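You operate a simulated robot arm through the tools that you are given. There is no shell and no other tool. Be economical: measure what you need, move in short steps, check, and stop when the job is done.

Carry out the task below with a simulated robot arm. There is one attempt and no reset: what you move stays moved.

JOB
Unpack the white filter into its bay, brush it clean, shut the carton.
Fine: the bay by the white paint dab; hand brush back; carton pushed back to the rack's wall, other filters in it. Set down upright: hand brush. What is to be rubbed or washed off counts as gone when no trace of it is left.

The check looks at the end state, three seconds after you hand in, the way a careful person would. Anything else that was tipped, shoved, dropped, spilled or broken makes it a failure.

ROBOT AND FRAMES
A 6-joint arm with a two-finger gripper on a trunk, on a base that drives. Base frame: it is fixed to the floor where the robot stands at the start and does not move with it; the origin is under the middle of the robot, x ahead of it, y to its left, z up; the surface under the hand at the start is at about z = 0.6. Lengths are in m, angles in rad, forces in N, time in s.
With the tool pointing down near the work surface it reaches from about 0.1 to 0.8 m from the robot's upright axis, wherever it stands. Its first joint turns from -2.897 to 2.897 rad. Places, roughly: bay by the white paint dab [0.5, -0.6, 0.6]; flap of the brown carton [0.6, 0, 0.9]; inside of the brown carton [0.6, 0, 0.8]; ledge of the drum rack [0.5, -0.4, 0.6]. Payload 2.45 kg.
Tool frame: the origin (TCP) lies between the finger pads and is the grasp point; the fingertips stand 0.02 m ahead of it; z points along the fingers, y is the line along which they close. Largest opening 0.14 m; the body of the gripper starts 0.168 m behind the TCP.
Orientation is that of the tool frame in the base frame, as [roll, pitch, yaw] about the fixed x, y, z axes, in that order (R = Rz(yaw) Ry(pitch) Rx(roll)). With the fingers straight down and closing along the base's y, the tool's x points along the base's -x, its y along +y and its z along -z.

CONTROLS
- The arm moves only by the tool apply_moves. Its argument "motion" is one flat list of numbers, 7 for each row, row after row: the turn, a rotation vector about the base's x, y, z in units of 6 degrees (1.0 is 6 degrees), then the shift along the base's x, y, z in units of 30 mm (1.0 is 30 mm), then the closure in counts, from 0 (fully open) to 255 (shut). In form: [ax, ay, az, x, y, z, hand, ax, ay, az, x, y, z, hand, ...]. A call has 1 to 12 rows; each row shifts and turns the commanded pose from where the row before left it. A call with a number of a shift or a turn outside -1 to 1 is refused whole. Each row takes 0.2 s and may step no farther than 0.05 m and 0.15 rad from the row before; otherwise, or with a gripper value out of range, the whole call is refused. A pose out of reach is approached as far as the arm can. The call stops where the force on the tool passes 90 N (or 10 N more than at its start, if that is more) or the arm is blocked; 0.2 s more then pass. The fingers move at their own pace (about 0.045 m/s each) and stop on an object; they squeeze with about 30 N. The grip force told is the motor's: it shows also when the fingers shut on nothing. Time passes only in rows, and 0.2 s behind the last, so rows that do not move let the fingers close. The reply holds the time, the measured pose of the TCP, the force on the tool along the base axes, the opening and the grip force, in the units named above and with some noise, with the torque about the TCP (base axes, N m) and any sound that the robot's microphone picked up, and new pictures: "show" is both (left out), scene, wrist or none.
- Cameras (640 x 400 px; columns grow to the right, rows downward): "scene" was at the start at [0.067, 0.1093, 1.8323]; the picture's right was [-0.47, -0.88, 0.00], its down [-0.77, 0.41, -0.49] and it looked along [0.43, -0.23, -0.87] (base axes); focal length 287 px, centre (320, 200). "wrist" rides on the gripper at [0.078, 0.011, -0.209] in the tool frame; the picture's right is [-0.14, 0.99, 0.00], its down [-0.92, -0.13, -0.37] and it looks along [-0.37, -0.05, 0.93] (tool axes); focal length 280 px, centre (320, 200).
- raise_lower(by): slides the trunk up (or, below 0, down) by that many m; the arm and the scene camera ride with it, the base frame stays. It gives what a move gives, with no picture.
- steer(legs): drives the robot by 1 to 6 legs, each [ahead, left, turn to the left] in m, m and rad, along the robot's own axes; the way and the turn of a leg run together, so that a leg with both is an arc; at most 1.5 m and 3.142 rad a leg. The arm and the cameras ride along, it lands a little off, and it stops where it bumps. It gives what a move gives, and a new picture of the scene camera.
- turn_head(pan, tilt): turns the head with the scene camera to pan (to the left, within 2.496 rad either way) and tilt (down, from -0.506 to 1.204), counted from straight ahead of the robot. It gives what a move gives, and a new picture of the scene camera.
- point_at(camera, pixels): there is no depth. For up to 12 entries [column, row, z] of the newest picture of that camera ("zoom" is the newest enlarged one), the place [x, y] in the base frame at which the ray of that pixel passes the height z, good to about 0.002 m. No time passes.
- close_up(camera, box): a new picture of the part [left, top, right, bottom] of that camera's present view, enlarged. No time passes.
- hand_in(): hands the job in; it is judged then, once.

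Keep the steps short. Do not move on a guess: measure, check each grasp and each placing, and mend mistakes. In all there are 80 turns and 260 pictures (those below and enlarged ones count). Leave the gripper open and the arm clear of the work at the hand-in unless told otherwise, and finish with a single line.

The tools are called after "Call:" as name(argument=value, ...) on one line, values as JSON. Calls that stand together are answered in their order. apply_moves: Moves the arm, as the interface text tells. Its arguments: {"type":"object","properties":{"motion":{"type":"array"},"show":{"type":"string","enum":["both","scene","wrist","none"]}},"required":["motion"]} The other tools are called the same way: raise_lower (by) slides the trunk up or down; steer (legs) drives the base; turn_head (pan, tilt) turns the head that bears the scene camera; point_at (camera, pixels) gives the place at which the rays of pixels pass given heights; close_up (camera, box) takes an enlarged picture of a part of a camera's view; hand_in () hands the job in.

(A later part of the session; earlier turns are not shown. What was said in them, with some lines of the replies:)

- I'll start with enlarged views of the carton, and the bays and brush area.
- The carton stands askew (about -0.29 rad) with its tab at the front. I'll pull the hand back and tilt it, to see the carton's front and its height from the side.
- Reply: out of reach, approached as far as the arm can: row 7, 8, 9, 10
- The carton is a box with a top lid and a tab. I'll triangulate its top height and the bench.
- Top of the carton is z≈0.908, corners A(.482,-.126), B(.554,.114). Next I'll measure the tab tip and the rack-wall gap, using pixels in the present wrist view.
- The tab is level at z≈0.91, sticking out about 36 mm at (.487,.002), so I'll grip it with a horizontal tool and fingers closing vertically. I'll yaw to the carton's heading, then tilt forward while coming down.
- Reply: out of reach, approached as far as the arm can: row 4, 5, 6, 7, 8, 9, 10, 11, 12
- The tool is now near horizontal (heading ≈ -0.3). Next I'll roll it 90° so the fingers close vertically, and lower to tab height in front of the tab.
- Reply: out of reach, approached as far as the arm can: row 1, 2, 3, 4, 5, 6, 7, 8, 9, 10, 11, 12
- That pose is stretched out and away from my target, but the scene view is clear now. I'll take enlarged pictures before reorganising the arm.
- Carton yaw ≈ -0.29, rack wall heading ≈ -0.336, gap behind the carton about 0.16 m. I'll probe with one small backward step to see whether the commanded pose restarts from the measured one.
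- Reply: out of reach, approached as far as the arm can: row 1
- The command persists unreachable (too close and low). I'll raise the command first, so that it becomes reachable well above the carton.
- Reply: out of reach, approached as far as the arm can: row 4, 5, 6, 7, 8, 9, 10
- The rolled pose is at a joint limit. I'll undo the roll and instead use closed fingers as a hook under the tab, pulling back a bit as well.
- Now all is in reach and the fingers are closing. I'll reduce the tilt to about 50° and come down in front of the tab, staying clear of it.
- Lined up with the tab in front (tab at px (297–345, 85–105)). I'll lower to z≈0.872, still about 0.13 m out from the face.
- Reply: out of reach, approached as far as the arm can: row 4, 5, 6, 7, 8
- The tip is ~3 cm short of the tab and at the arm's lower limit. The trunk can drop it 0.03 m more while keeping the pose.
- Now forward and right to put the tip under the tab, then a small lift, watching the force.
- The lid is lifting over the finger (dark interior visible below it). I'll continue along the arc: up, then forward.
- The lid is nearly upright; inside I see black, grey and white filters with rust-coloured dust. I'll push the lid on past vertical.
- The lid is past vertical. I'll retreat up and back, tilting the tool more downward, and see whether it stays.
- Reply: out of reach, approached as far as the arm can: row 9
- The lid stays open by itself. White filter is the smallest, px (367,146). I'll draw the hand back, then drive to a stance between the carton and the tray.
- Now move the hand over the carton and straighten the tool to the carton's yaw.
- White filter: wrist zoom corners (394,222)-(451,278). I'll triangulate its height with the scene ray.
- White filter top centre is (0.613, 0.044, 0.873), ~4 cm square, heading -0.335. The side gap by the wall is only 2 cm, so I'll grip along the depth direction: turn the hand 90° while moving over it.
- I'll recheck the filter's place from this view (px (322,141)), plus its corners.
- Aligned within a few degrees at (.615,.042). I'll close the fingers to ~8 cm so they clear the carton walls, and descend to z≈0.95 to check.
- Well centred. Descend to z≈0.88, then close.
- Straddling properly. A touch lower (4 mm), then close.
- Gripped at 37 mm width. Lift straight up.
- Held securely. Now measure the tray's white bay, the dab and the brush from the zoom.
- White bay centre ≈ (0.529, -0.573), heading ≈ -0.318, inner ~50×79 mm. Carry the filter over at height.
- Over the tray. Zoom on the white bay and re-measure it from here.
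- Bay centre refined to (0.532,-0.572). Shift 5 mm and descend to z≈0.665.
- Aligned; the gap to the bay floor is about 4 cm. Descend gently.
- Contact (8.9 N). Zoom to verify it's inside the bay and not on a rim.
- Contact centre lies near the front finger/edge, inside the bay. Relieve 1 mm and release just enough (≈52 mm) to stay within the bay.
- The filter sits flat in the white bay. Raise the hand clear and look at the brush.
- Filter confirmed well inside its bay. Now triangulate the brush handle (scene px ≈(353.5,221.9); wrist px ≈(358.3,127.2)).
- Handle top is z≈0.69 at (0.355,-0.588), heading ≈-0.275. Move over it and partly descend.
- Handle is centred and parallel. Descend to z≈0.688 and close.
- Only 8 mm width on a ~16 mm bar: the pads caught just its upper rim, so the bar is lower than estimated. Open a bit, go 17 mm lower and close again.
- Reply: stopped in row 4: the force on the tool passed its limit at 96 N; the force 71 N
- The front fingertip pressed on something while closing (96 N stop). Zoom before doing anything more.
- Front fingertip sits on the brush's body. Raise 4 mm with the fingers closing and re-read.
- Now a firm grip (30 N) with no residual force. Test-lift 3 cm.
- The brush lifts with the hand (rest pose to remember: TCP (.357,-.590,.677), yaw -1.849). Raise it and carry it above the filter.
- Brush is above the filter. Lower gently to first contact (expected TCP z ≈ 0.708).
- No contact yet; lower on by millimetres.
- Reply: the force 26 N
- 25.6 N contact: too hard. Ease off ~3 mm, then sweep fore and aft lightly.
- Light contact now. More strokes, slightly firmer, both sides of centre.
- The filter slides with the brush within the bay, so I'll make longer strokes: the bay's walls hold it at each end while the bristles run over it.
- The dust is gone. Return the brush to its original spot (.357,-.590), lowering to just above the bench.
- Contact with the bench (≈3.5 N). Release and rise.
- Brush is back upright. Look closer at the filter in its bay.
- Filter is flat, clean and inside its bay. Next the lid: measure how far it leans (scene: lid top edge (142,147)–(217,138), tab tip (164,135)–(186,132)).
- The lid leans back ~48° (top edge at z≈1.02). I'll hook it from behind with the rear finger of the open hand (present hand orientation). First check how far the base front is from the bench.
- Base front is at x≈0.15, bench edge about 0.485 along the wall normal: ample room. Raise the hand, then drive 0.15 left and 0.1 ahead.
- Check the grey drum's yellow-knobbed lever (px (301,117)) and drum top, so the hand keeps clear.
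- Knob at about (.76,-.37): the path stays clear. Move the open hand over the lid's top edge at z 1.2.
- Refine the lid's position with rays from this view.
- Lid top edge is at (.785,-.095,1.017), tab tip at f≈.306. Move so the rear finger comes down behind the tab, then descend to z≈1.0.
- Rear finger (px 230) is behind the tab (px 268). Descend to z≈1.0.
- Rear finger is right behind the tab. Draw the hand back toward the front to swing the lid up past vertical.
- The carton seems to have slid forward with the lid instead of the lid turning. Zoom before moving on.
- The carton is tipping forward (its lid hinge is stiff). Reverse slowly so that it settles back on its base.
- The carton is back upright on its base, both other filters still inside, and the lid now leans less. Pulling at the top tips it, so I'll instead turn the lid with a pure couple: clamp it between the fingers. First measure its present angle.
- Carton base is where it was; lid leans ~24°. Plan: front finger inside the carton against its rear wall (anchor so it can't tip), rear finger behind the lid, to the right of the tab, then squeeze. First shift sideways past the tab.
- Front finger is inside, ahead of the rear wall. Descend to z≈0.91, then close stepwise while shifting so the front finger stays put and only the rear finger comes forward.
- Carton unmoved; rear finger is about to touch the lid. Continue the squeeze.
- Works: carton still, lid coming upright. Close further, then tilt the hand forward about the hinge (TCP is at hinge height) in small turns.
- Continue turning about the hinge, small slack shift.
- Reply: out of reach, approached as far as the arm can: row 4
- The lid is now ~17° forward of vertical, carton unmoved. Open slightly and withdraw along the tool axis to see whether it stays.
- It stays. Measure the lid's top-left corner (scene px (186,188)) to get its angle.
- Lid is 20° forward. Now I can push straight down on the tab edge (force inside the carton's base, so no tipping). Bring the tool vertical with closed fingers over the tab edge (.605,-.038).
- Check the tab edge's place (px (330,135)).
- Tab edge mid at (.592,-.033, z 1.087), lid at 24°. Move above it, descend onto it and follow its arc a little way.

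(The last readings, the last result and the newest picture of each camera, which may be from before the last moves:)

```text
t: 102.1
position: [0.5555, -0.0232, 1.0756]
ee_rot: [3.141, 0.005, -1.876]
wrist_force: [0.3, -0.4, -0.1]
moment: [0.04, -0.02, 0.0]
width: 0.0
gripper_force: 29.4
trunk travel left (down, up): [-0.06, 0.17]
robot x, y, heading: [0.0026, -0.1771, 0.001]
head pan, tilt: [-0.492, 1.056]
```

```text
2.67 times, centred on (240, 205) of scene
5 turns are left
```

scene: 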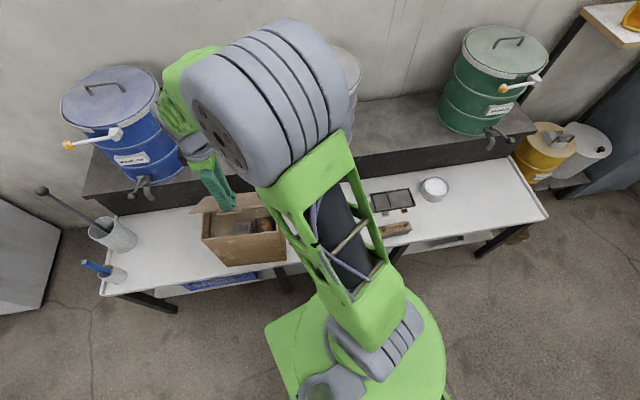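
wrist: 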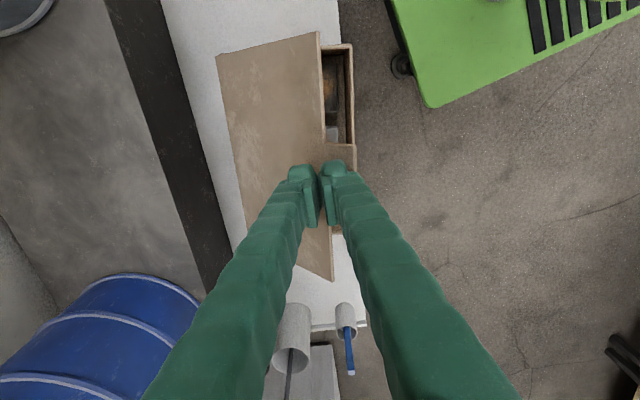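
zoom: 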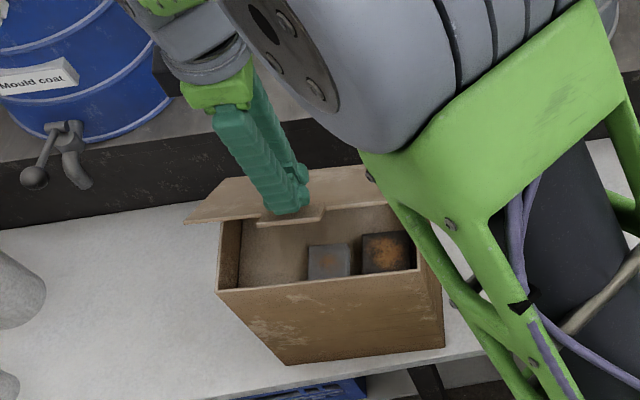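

Five turns remain, so I'll chain steps. The lid is at ~41° and the carton hasn't moved. Finish closing the lid along its arc (ending with a downward press inside the base), then raise, turn the hand 90° and move to the front of the carton at a safe height.

Call:
apply_moves(motion=[0, 0, 0, -0.333, 0.107, -0.357, 255, 0, 0, 0, -0.333, 0.107, -0.357, 255, 0, 0, 0, -0.159, 0.051, -0.453, 255, 0, 0, 0, -0.159, 0.051, -0.453, 255, 0, 0, 0, 0, 0, -0.5, 255, 0, 0, 0, 0, 0, -0.5, 255, 0, 0, 0, 0, 0, -0.533, 255, 0, 0, 0, 0, 0, -0.533, 255, 0, 0, 0, 0, 0, -0.5, 255, 0, 0, 0, 0, 0, -0.5, 255, 0, 0, 0, 0, 0, -0.2, 255, 0, 0, 0, 0, 0, 0, 255], show="wrist")

Call:
apply_moves(motion=[0, 0, 0, 0, 0, 0.9, 255, 0, 0, -1, 0, 0, 0.9, 255, 0, 0, -1, 0, 0, 0.9, 255, 0, 0, -1, 0, 0, 0.9, 255, 0, 0, -1, -0.3, 0.1, 0.4, 255, 0, 0, -1, -0.4, 0.14, 0, 255, 0, 0, -1, -0.4, 0.14, 0, 255, 0, 0, -1, -0.4, 0.14, 0, 255, 0, 0, -1, -0.4, 0.14, 0, 200, 0, 0, -1, -0.4, 0.14, 0, 150, 0, 0, -1, -0.4, 0.14, 0, 100, 0, 0, -1, -0.2, 0.07, 0, 0], show="none")

Call:
apply_moves(motion=[0, 0, -1, 0, 0, 0, 0, 0, 0, -1, 0, 0, 0, 0, 0, 0, -1, 0, 0, 0, 0, 0, 0, -1, 0, 0, 0, 0, 0, 0, -0.3, 0, 0, 0, 0], show="both")

Call:
close_up(camera="scene", box=[170, 130, 310, 280])

Call:
point_at(camera="scene", pixels=[[206, 241, 0.91], [278, 226, 0.91], [230, 265, 0.6], [286, 255, 0.6]])

```text
t: 104.7
position: [0.5245, -0.0131, 0.9344]
ee_rot: [-3.133, 0.012, -1.876]
wrist_force: [-7.0, -3.0, 82.8]
moment: [-0.52, 0.4, 0.04]
width: 0.006
gripper_force: 29.6
trunk travel left (down, up): [-0.06, 0.17]
robot x, y, heading: [-0.0003, -0.174, 0.001]
head pan, tilt: [-0.492, 1.056]
```

wrist: 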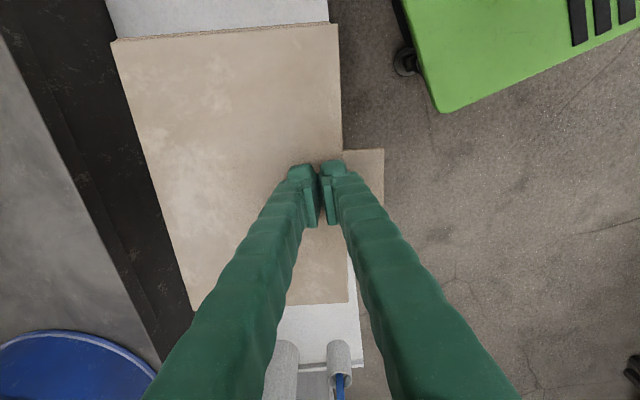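

```text
t: 107.3
position: [0.4392, 0.0171, 1.0492]
ee_rot: [3.141, 0.006, -3.03]
wrist_force: [0.2, -0.4, -0.7]
moment: [-0.02, -0.01, 0.0]
width: 0.0836
gripper_force: 0.1
trunk travel left (down, up): [-0.06, 0.17]
robot x, y, heading: [-0.0003, -0.1726, 0.0]
head pan, tilt: [-0.492, 1.056]
```

```text
t: 108.5
position: [0.4384, 0.0163, 1.0489]
ee_rot: [3.138, 0.005, 2.802]
wrist_force: [-0.1, 0.0, -0.3]
moment: [0.02, -0.01, 0.0]
width: 0.1401
gripper_force: 0.1
trunk travel left (down, up): [-0.06, 0.17]
robot x, y, heading: [-0.0015, -0.1768, 0.002]
head pan, tilt: [-0.492, 1.056]
```

scene: 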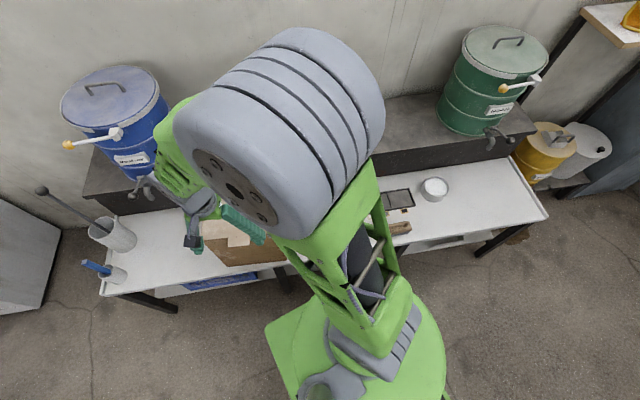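
wrist: 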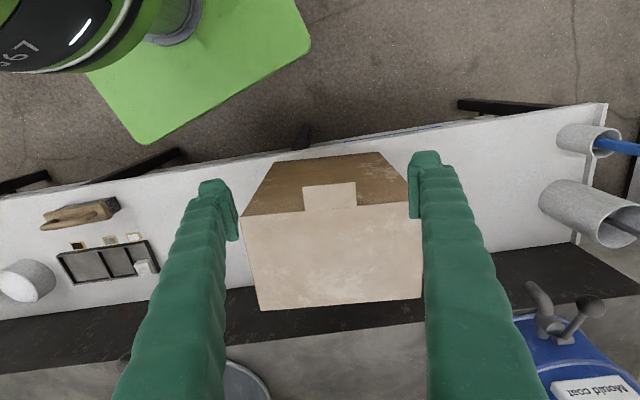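

```text
2.67 times, centred on (240, 205) of scene
```

zoom: 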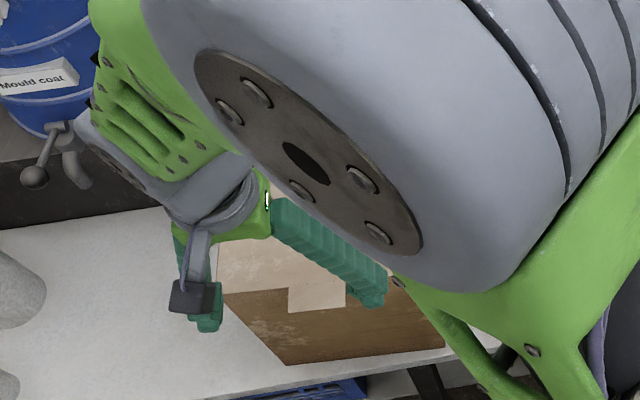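

```text
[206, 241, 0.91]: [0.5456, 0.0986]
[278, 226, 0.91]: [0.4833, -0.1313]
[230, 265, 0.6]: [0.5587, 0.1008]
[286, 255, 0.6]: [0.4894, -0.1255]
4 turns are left
```

Lid is shut and flat, carton upright on its base. Now push it back: descend vertically in front (palm stays above the lid, fingers straddling the tab), then push slowly along the wall normal for the first part and check for tipping.

Call:
apply_moves(motion=[0, 0, 0, 0, 0, -0.963, 0, 0, 0, 0, 0, 0, -0.963, 0, 0, 0, 0, 0, 0, -0.963, 0, 0, 0, 0, 0, 0, -0.963, 0, 0, 0, 0, 0, 0, -0.963, 0, 0, 0, 0, 0, 0, -0.963, 0, 0, 0, 0, 0, 0, -0.963, 0, 0, 0, 0, 0, 0, -0.963, 0, 0, 0, 0, 0, 0, -0.963, 0, 0, 0, 0, 0, 0, -0.963, 0], show="wrist")

Call:
apply_moves(motion=[0, 0, 0, 0.378, -0.132, 0, 0, 0, 0, 0, 0.378, -0.132, 0, 0, 0, 0, 0, 0.378, -0.132, 0, 0, 0, 0, 0, 0.378, -0.132, 0, 0, 0, 0, 0, 0.3, -0.105, 0, 0, 0, 0, 0, 0.3, -0.105, 0, 0, 0, 0, 0, 0.3, -0.105, 0, 0, 0, 0, 0, 0.3, -0.105, 0, 0, 0, 0, 0, 0.3, -0.105, 0, 0, 0, 0, 0, 0.3, -0.105, 0, 0, 0, 0, 0, 0.3, -0.105, 0, 0, 0, 0, 0, 0.3, -0.105, 0, 0], show="both")

Call:
close_up(camera="scene", box=[150, 130, 310, 290])

Call:
point_at(camera="wrist", pixels=[[320, 200, 0.6], [200, 200, 0.6], [440, 200, 0.6]])

```text
t: 110.7
position: [0.4394, 0.0171, 0.7602]
ee_rot: [3.138, 0.004, 2.803]
wrist_force: [0.8, -0.5, -1.1]
moment: [0.0, 0.03, 0.0]
width: 0.1399
gripper_force: 0.0
trunk travel left (down, up): [-0.06, 0.17]
robot x, y, heading: [-0.0013, -0.1795, -0.001]
head pan, tilt: [-0.492, 1.056]
```

wrist: 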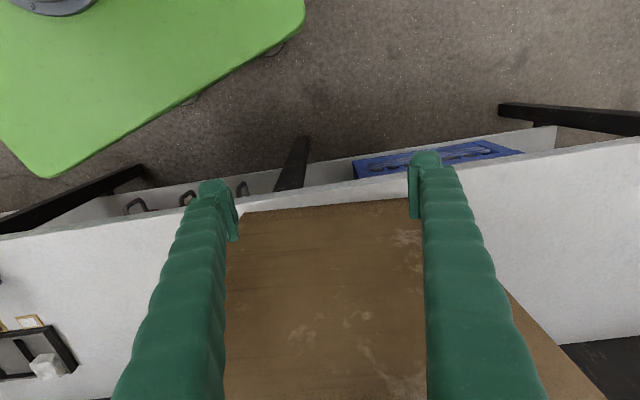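

```text
t: 113.3
position: [0.5558, -0.026, 0.7599]
ee_rot: [3.139, 0.005, 2.804]
wrist_force: [-5.1, 2.1, 4.7]
moment: [-0.49, -0.71, 0.07]
width: 0.14
gripper_force: 0.1
trunk travel left (down, up): [-0.06, 0.17]
robot x, y, heading: [-0.0003, -0.1728, -0.0]
head pan, tilt: [-0.492, 1.056]
```

scene: 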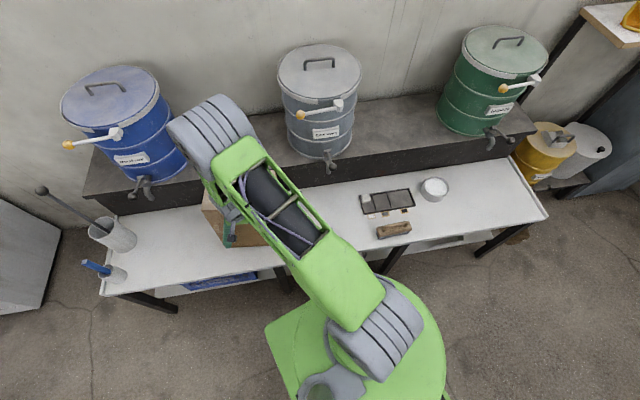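
wrist: 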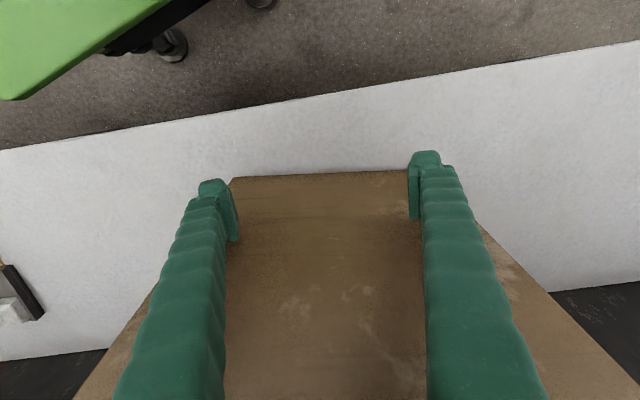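

```text
2.50 times, centred on (230, 210) of scene
```

zoom: 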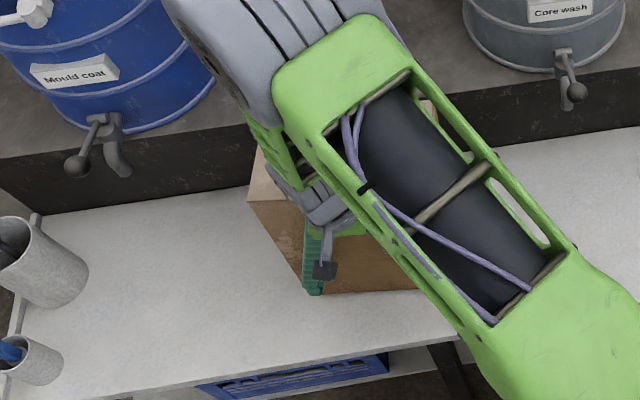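

```text
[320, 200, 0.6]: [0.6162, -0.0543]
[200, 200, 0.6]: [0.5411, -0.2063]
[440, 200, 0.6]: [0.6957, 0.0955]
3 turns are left
```

Sliding without tipping (≈5 N); about 0.10 m remains to the wall. Push on slowly, with finer steps at the end.

Call:
apply_moves(motion=[0, 0, 0, 0.3, -0.105, 0, 0, 0, 0, 0, 0.3, -0.105, 0, 0, 0, 0, 0, 0.3, -0.105, 0, 0, 0, 0, 0, 0.3, -0.105, 0, 0, 0, 0, 0, 0.3, -0.105, 0, 0, 0, 0, 0, 0.3, -0.105, 0, 0, 0, 0, 0, 0.3, -0.105, 0, 0, 0, 0, 0, 0.3, -0.105, 0, 0], show="none")

Call:
apply_moves(motion=[0, 0, 0, 0.15, -0.052, 0, 0, 0, 0, 0, 0.15, -0.052, 0, 0, 0, 0, 0, 0.12, -0.042, 0, 0], show="none")

Call:
apply_moves(motion=[0, 0, 0, 0.12, -0.042, 0, 0, 0, 0, 0, 0.1, -0.035, 0, 0, 0, 0, 0, 0.1, -0.035, 0, 0], show="both")

Call:
close_up(camera="scene", box=[150, 110, 310, 270])

Call:
point_at(camera="wrist", pixels=[[320, 174, 0.6], [320, 180, 0.6]])

```text
t: 115.0
position: [0.6039, -0.0491, 0.7601]
ee_rot: [-3.129, -0.016, 2.814]
wrist_force: [-39.9, -2.1, 38.5]
moment: [0.52, -7.5, 0.93]
width: 0.1398
gripper_force: 0.1
trunk travel left (down, up): [-0.06, 0.17]
robot x, y, heading: [-0.0094, -0.1781, 0.003]
head pan, tilt: [-0.492, 1.056]
stopped in row 8: the force on the tool passed its limit at 97 N (the readings are from after the stop); the commanded pose is now the measured one
```

```text
t: 115.5
position: [0.6001, -0.0523, 0.7554]
ee_rot: [-3.121, -0.031, 2.817]
wrist_force: [-38.5, -2.4, 24.3]
moment: [0.66, -7.05, 1.11]
width: 0.1403
gripper_force: 0.0
trunk travel left (down, up): [-0.06, 0.17]
robot x, y, heading: [-0.0059, -0.1756, 0.005]
head pan, tilt: [-0.492, 1.056]
stopped in row 2: the force on the tool passed its limit at 95 N (the readings are from after the stop); the commanded pose is now the measured one
```

```text
t: 116.2
position: [0.5967, -0.0574, 0.7541]
ee_rot: [-3.108, -0.047, 2.821]
wrist_force: [-39.7, -1.6, 25.7]
moment: [0.41, -7.38, 1.07]
width: 0.1401
gripper_force: 0.0
trunk travel left (down, up): [-0.06, 0.17]
robot x, y, heading: [-0.0032, -0.1779, 0.006]
head pan, tilt: [-0.492, 1.056]
stopped in row 3: the force on the tool passed its limit at 92 N (the readings are from after the stop); the commanded pose is now the measured one
```

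scene: 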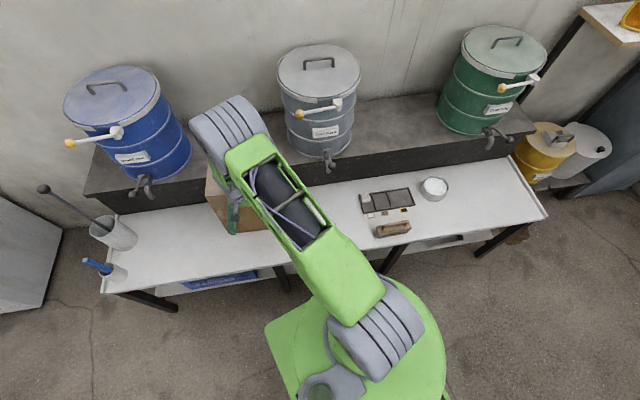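
wrist: 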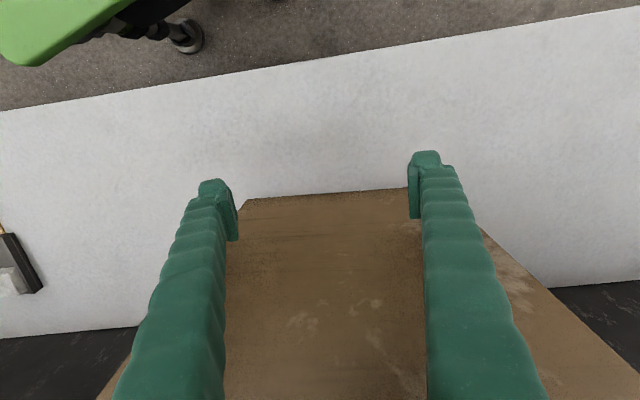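

```text
2.50 times, centred on (230, 190) of scene
```

zoom: 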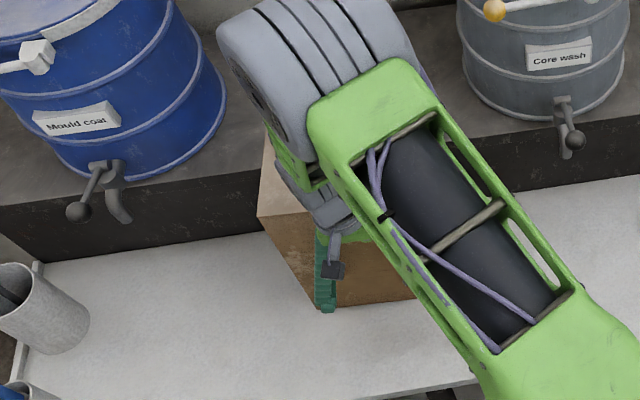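

```text
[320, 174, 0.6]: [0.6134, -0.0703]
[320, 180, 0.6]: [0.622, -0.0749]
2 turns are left
```

Force shows contact at palm height: the tab met the palm and the carton is now blocked, i.e. up against the rack wall. I'll back off, rise, press the lid flat again inside the base, then withdraw and look.

Call:
apply_moves(motion=[0, 0, 0, -0.47, 0.165, 0, 0, 0, 0, 0, -0.47, 0.165, 0, 0, 0, 0, 0, -0.47, 0.165, 0, 0, 0, 0, 0, -0.47, 0.165, 0, 0, 0, 0, 0, 0, 0, 1, 0, 0, 0, 0, 0, 0, 1, 100, 0, 0, 0, 0, 0, 1, 180, 0, 0, 0, 0, 0, 1, 255, 0, 0, 0, 0, 0, 1, 255, 0, 0, 0, 0, 0, 1, 255, 0, 0, 0, 0, 0, 1, 255, 0, 0, 0, 0, 0, 1, 255], show="wrist")

Call:
apply_moves(motion=[0, 0, 0, 0, 0, 1, 255, 0, 0, 0, 0.89, -0.25, 0.6, 255, 0, 0, 0, 0.89, -0.25, 0, 255, 0, 0, 0, 0.89, -0.25, 0, 255, 0, 0, 0, 0.89, -0.25, 0, 255, 0, 0, 0, 0.89, -0.25, 0, 255, 0, 0, 0, 0, 0, -0.9, 255, 0, 0, 0, 0, 0, -0.9, 255, 0, 0, 0, 0, 0, -0.7, 255, 0, 0, 0, 0, 0, -0.6, 255, 0, 0, 0, 0, 0, -0.4, 255, 0, 0, 0, 0, 0, -0.35, 255], show="wrist")

Call:
apply_moves(motion=[0, 0, 0, 0, 0, 1, 255, 0, 0, 0, 0, 0, 1, 255, 0, 0, 0, -0.8, 0.2, 1, 200, 0, 0, 0, -0.9, 0.2, 1, 120, 0, 0, 0, -0.9, 0.2, 1, 0, 0, 0, 0, -0.9, 0.2, 1, 0, 0, 0, 0, -0.9, 0.2, 0.5, 0, 0, 0, 0, -0.9, 0.2, 0, 0], show="both")

Call:
close_up(camera="wrist", box=[200, 60, 460, 300])

Call:
close_up(camera="scene", box=[150, 110, 310, 270])

Call:
close_up(camera="scene", box=[345, 170, 435, 245])

```text
t: 118.8
position: [0.5473, -0.0368, 0.9914]
ee_rot: [-3.114, -0.043, 2.817]
wrist_force: [0.1, 0.0, 0.3]
moment: [0.0, 0.0, 0.02]
width: 0.0002
gripper_force: 0.0
trunk travel left (down, up): [-0.06, 0.17]
robot x, y, heading: [-0.0022, -0.176, 0.005]
head pan, tilt: [-0.492, 1.056]
```

wrist: 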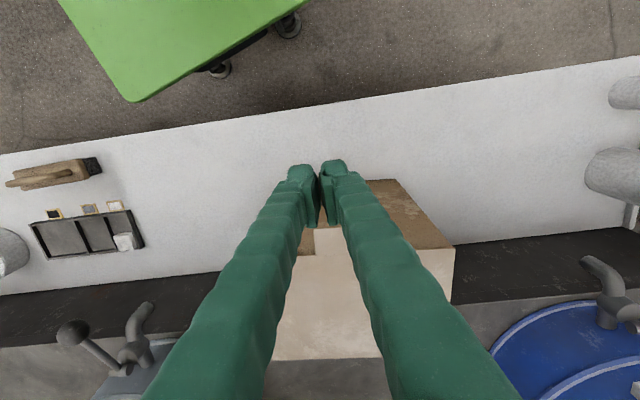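

```text
t: 121.5
position: [0.6814, -0.075, 0.9351]
ee_rot: [-3.118, -0.034, 2.818]
wrist_force: [-13.8, -4.5, 75.2]
moment: [0.16, -0.59, 0.03]
width: 0.0059
gripper_force: 29.0
trunk travel left (down, up): [-0.06, 0.17]
robot x, y, heading: [-0.0023, -0.1762, 0.007]
head pan, tilt: [-0.492, 1.056]
```

wrist: 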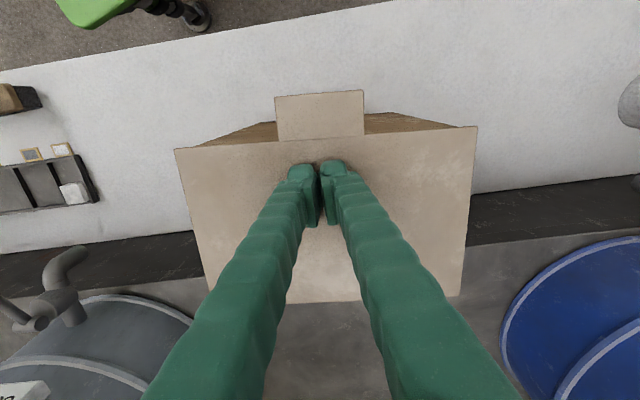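

```text
t: 123.2
position: [0.5224, -0.0377, 1.119]
ee_rot: [-3.114, -0.043, 2.817]
wrist_force: [-0.4, -0.3, 0.3]
moment: [0.02, 0.0, -0.03]
width: 0.121
gripper_force: 0.1
trunk travel left (down, up): [-0.06, 0.17]
robot x, y, heading: [-0.0034, -0.1771, 0.005]
head pan, tilt: [-0.492, 1.056]
```

scene: 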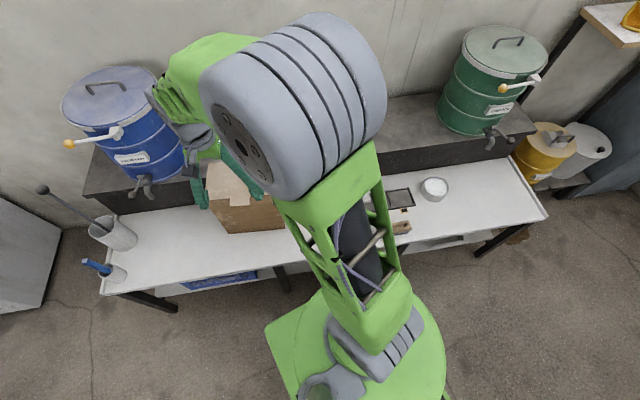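
wrist: 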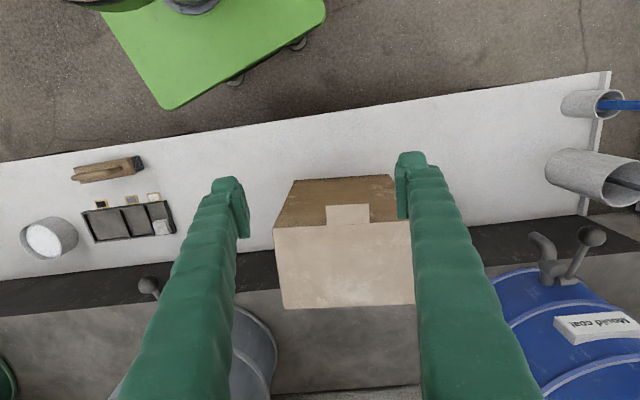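

```text
1.67 times, centred on (330, 180) of wrist
```

zoom: 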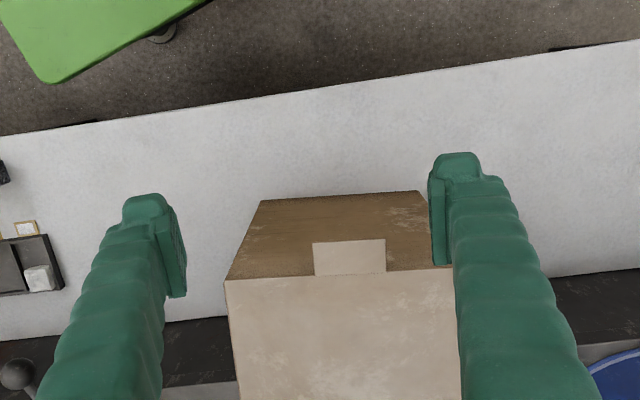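

```text
2.50 times, centred on (230, 190) of scene
```

zoom: 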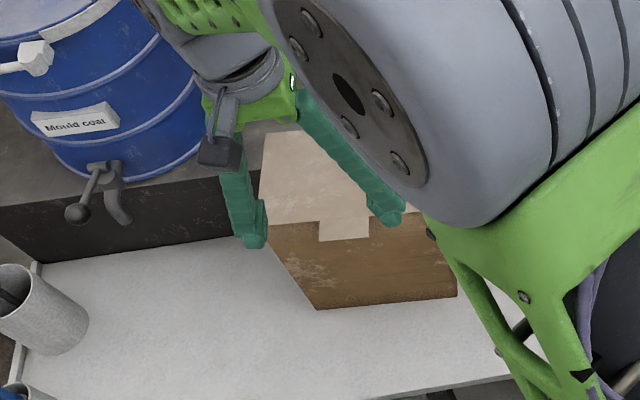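

```text
5.33 times, centred on (390, 208) of scene
1 turns are left
```

zoom: 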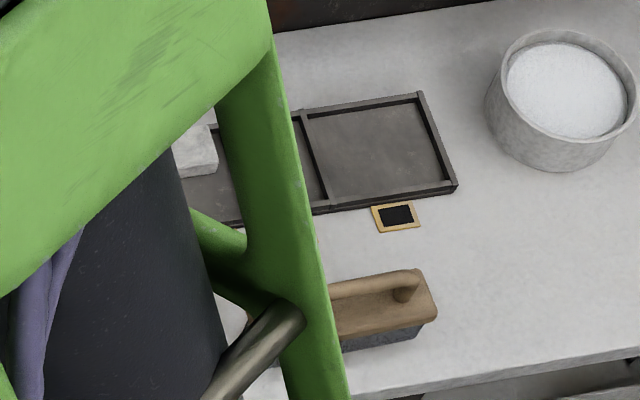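

The lid is shut, the carton stands at the wall with its other filters in it, the brush is upright on its place, and the clean filter is in its bay. Draw the open hand up and clear, then hand in.

Call:
apply_moves(motion=[0, 0, 0, 0, 0, 0.8, 0, 0, 0, 0, -0.3, 0, 0.8, 0, 0, 0, 0, -0.3, 0, 0.6, 0, 0, 0, 0, 0, 0, 0, 0], show="none")

Call:
hand_in()

```text
t: 124.2
position: [0.5057, -0.0382, 1.1849]
ee_rot: [-3.113, -0.044, 2.816]
wrist_force: [-0.4, 0.2, 0.8]
moment: [0.01, 0.02, 0.0]
width: 0.1397
gripper_force: 0.1
trunk travel left (down, up): [-0.06, 0.17]
robot x, y, heading: [-0.0061, -0.1777, 0.001]
head pan, tilt: [-0.492, 1.056]
```

```text
The job is handed in.
```

Handed in: the white filter is brushed clean in its bay, the hand brush is back upright and the carton is shut with both other filters in it; I took it to be against the rack wall because it would not push further, but could not see behind it, and it tipped forward once before settling upright.
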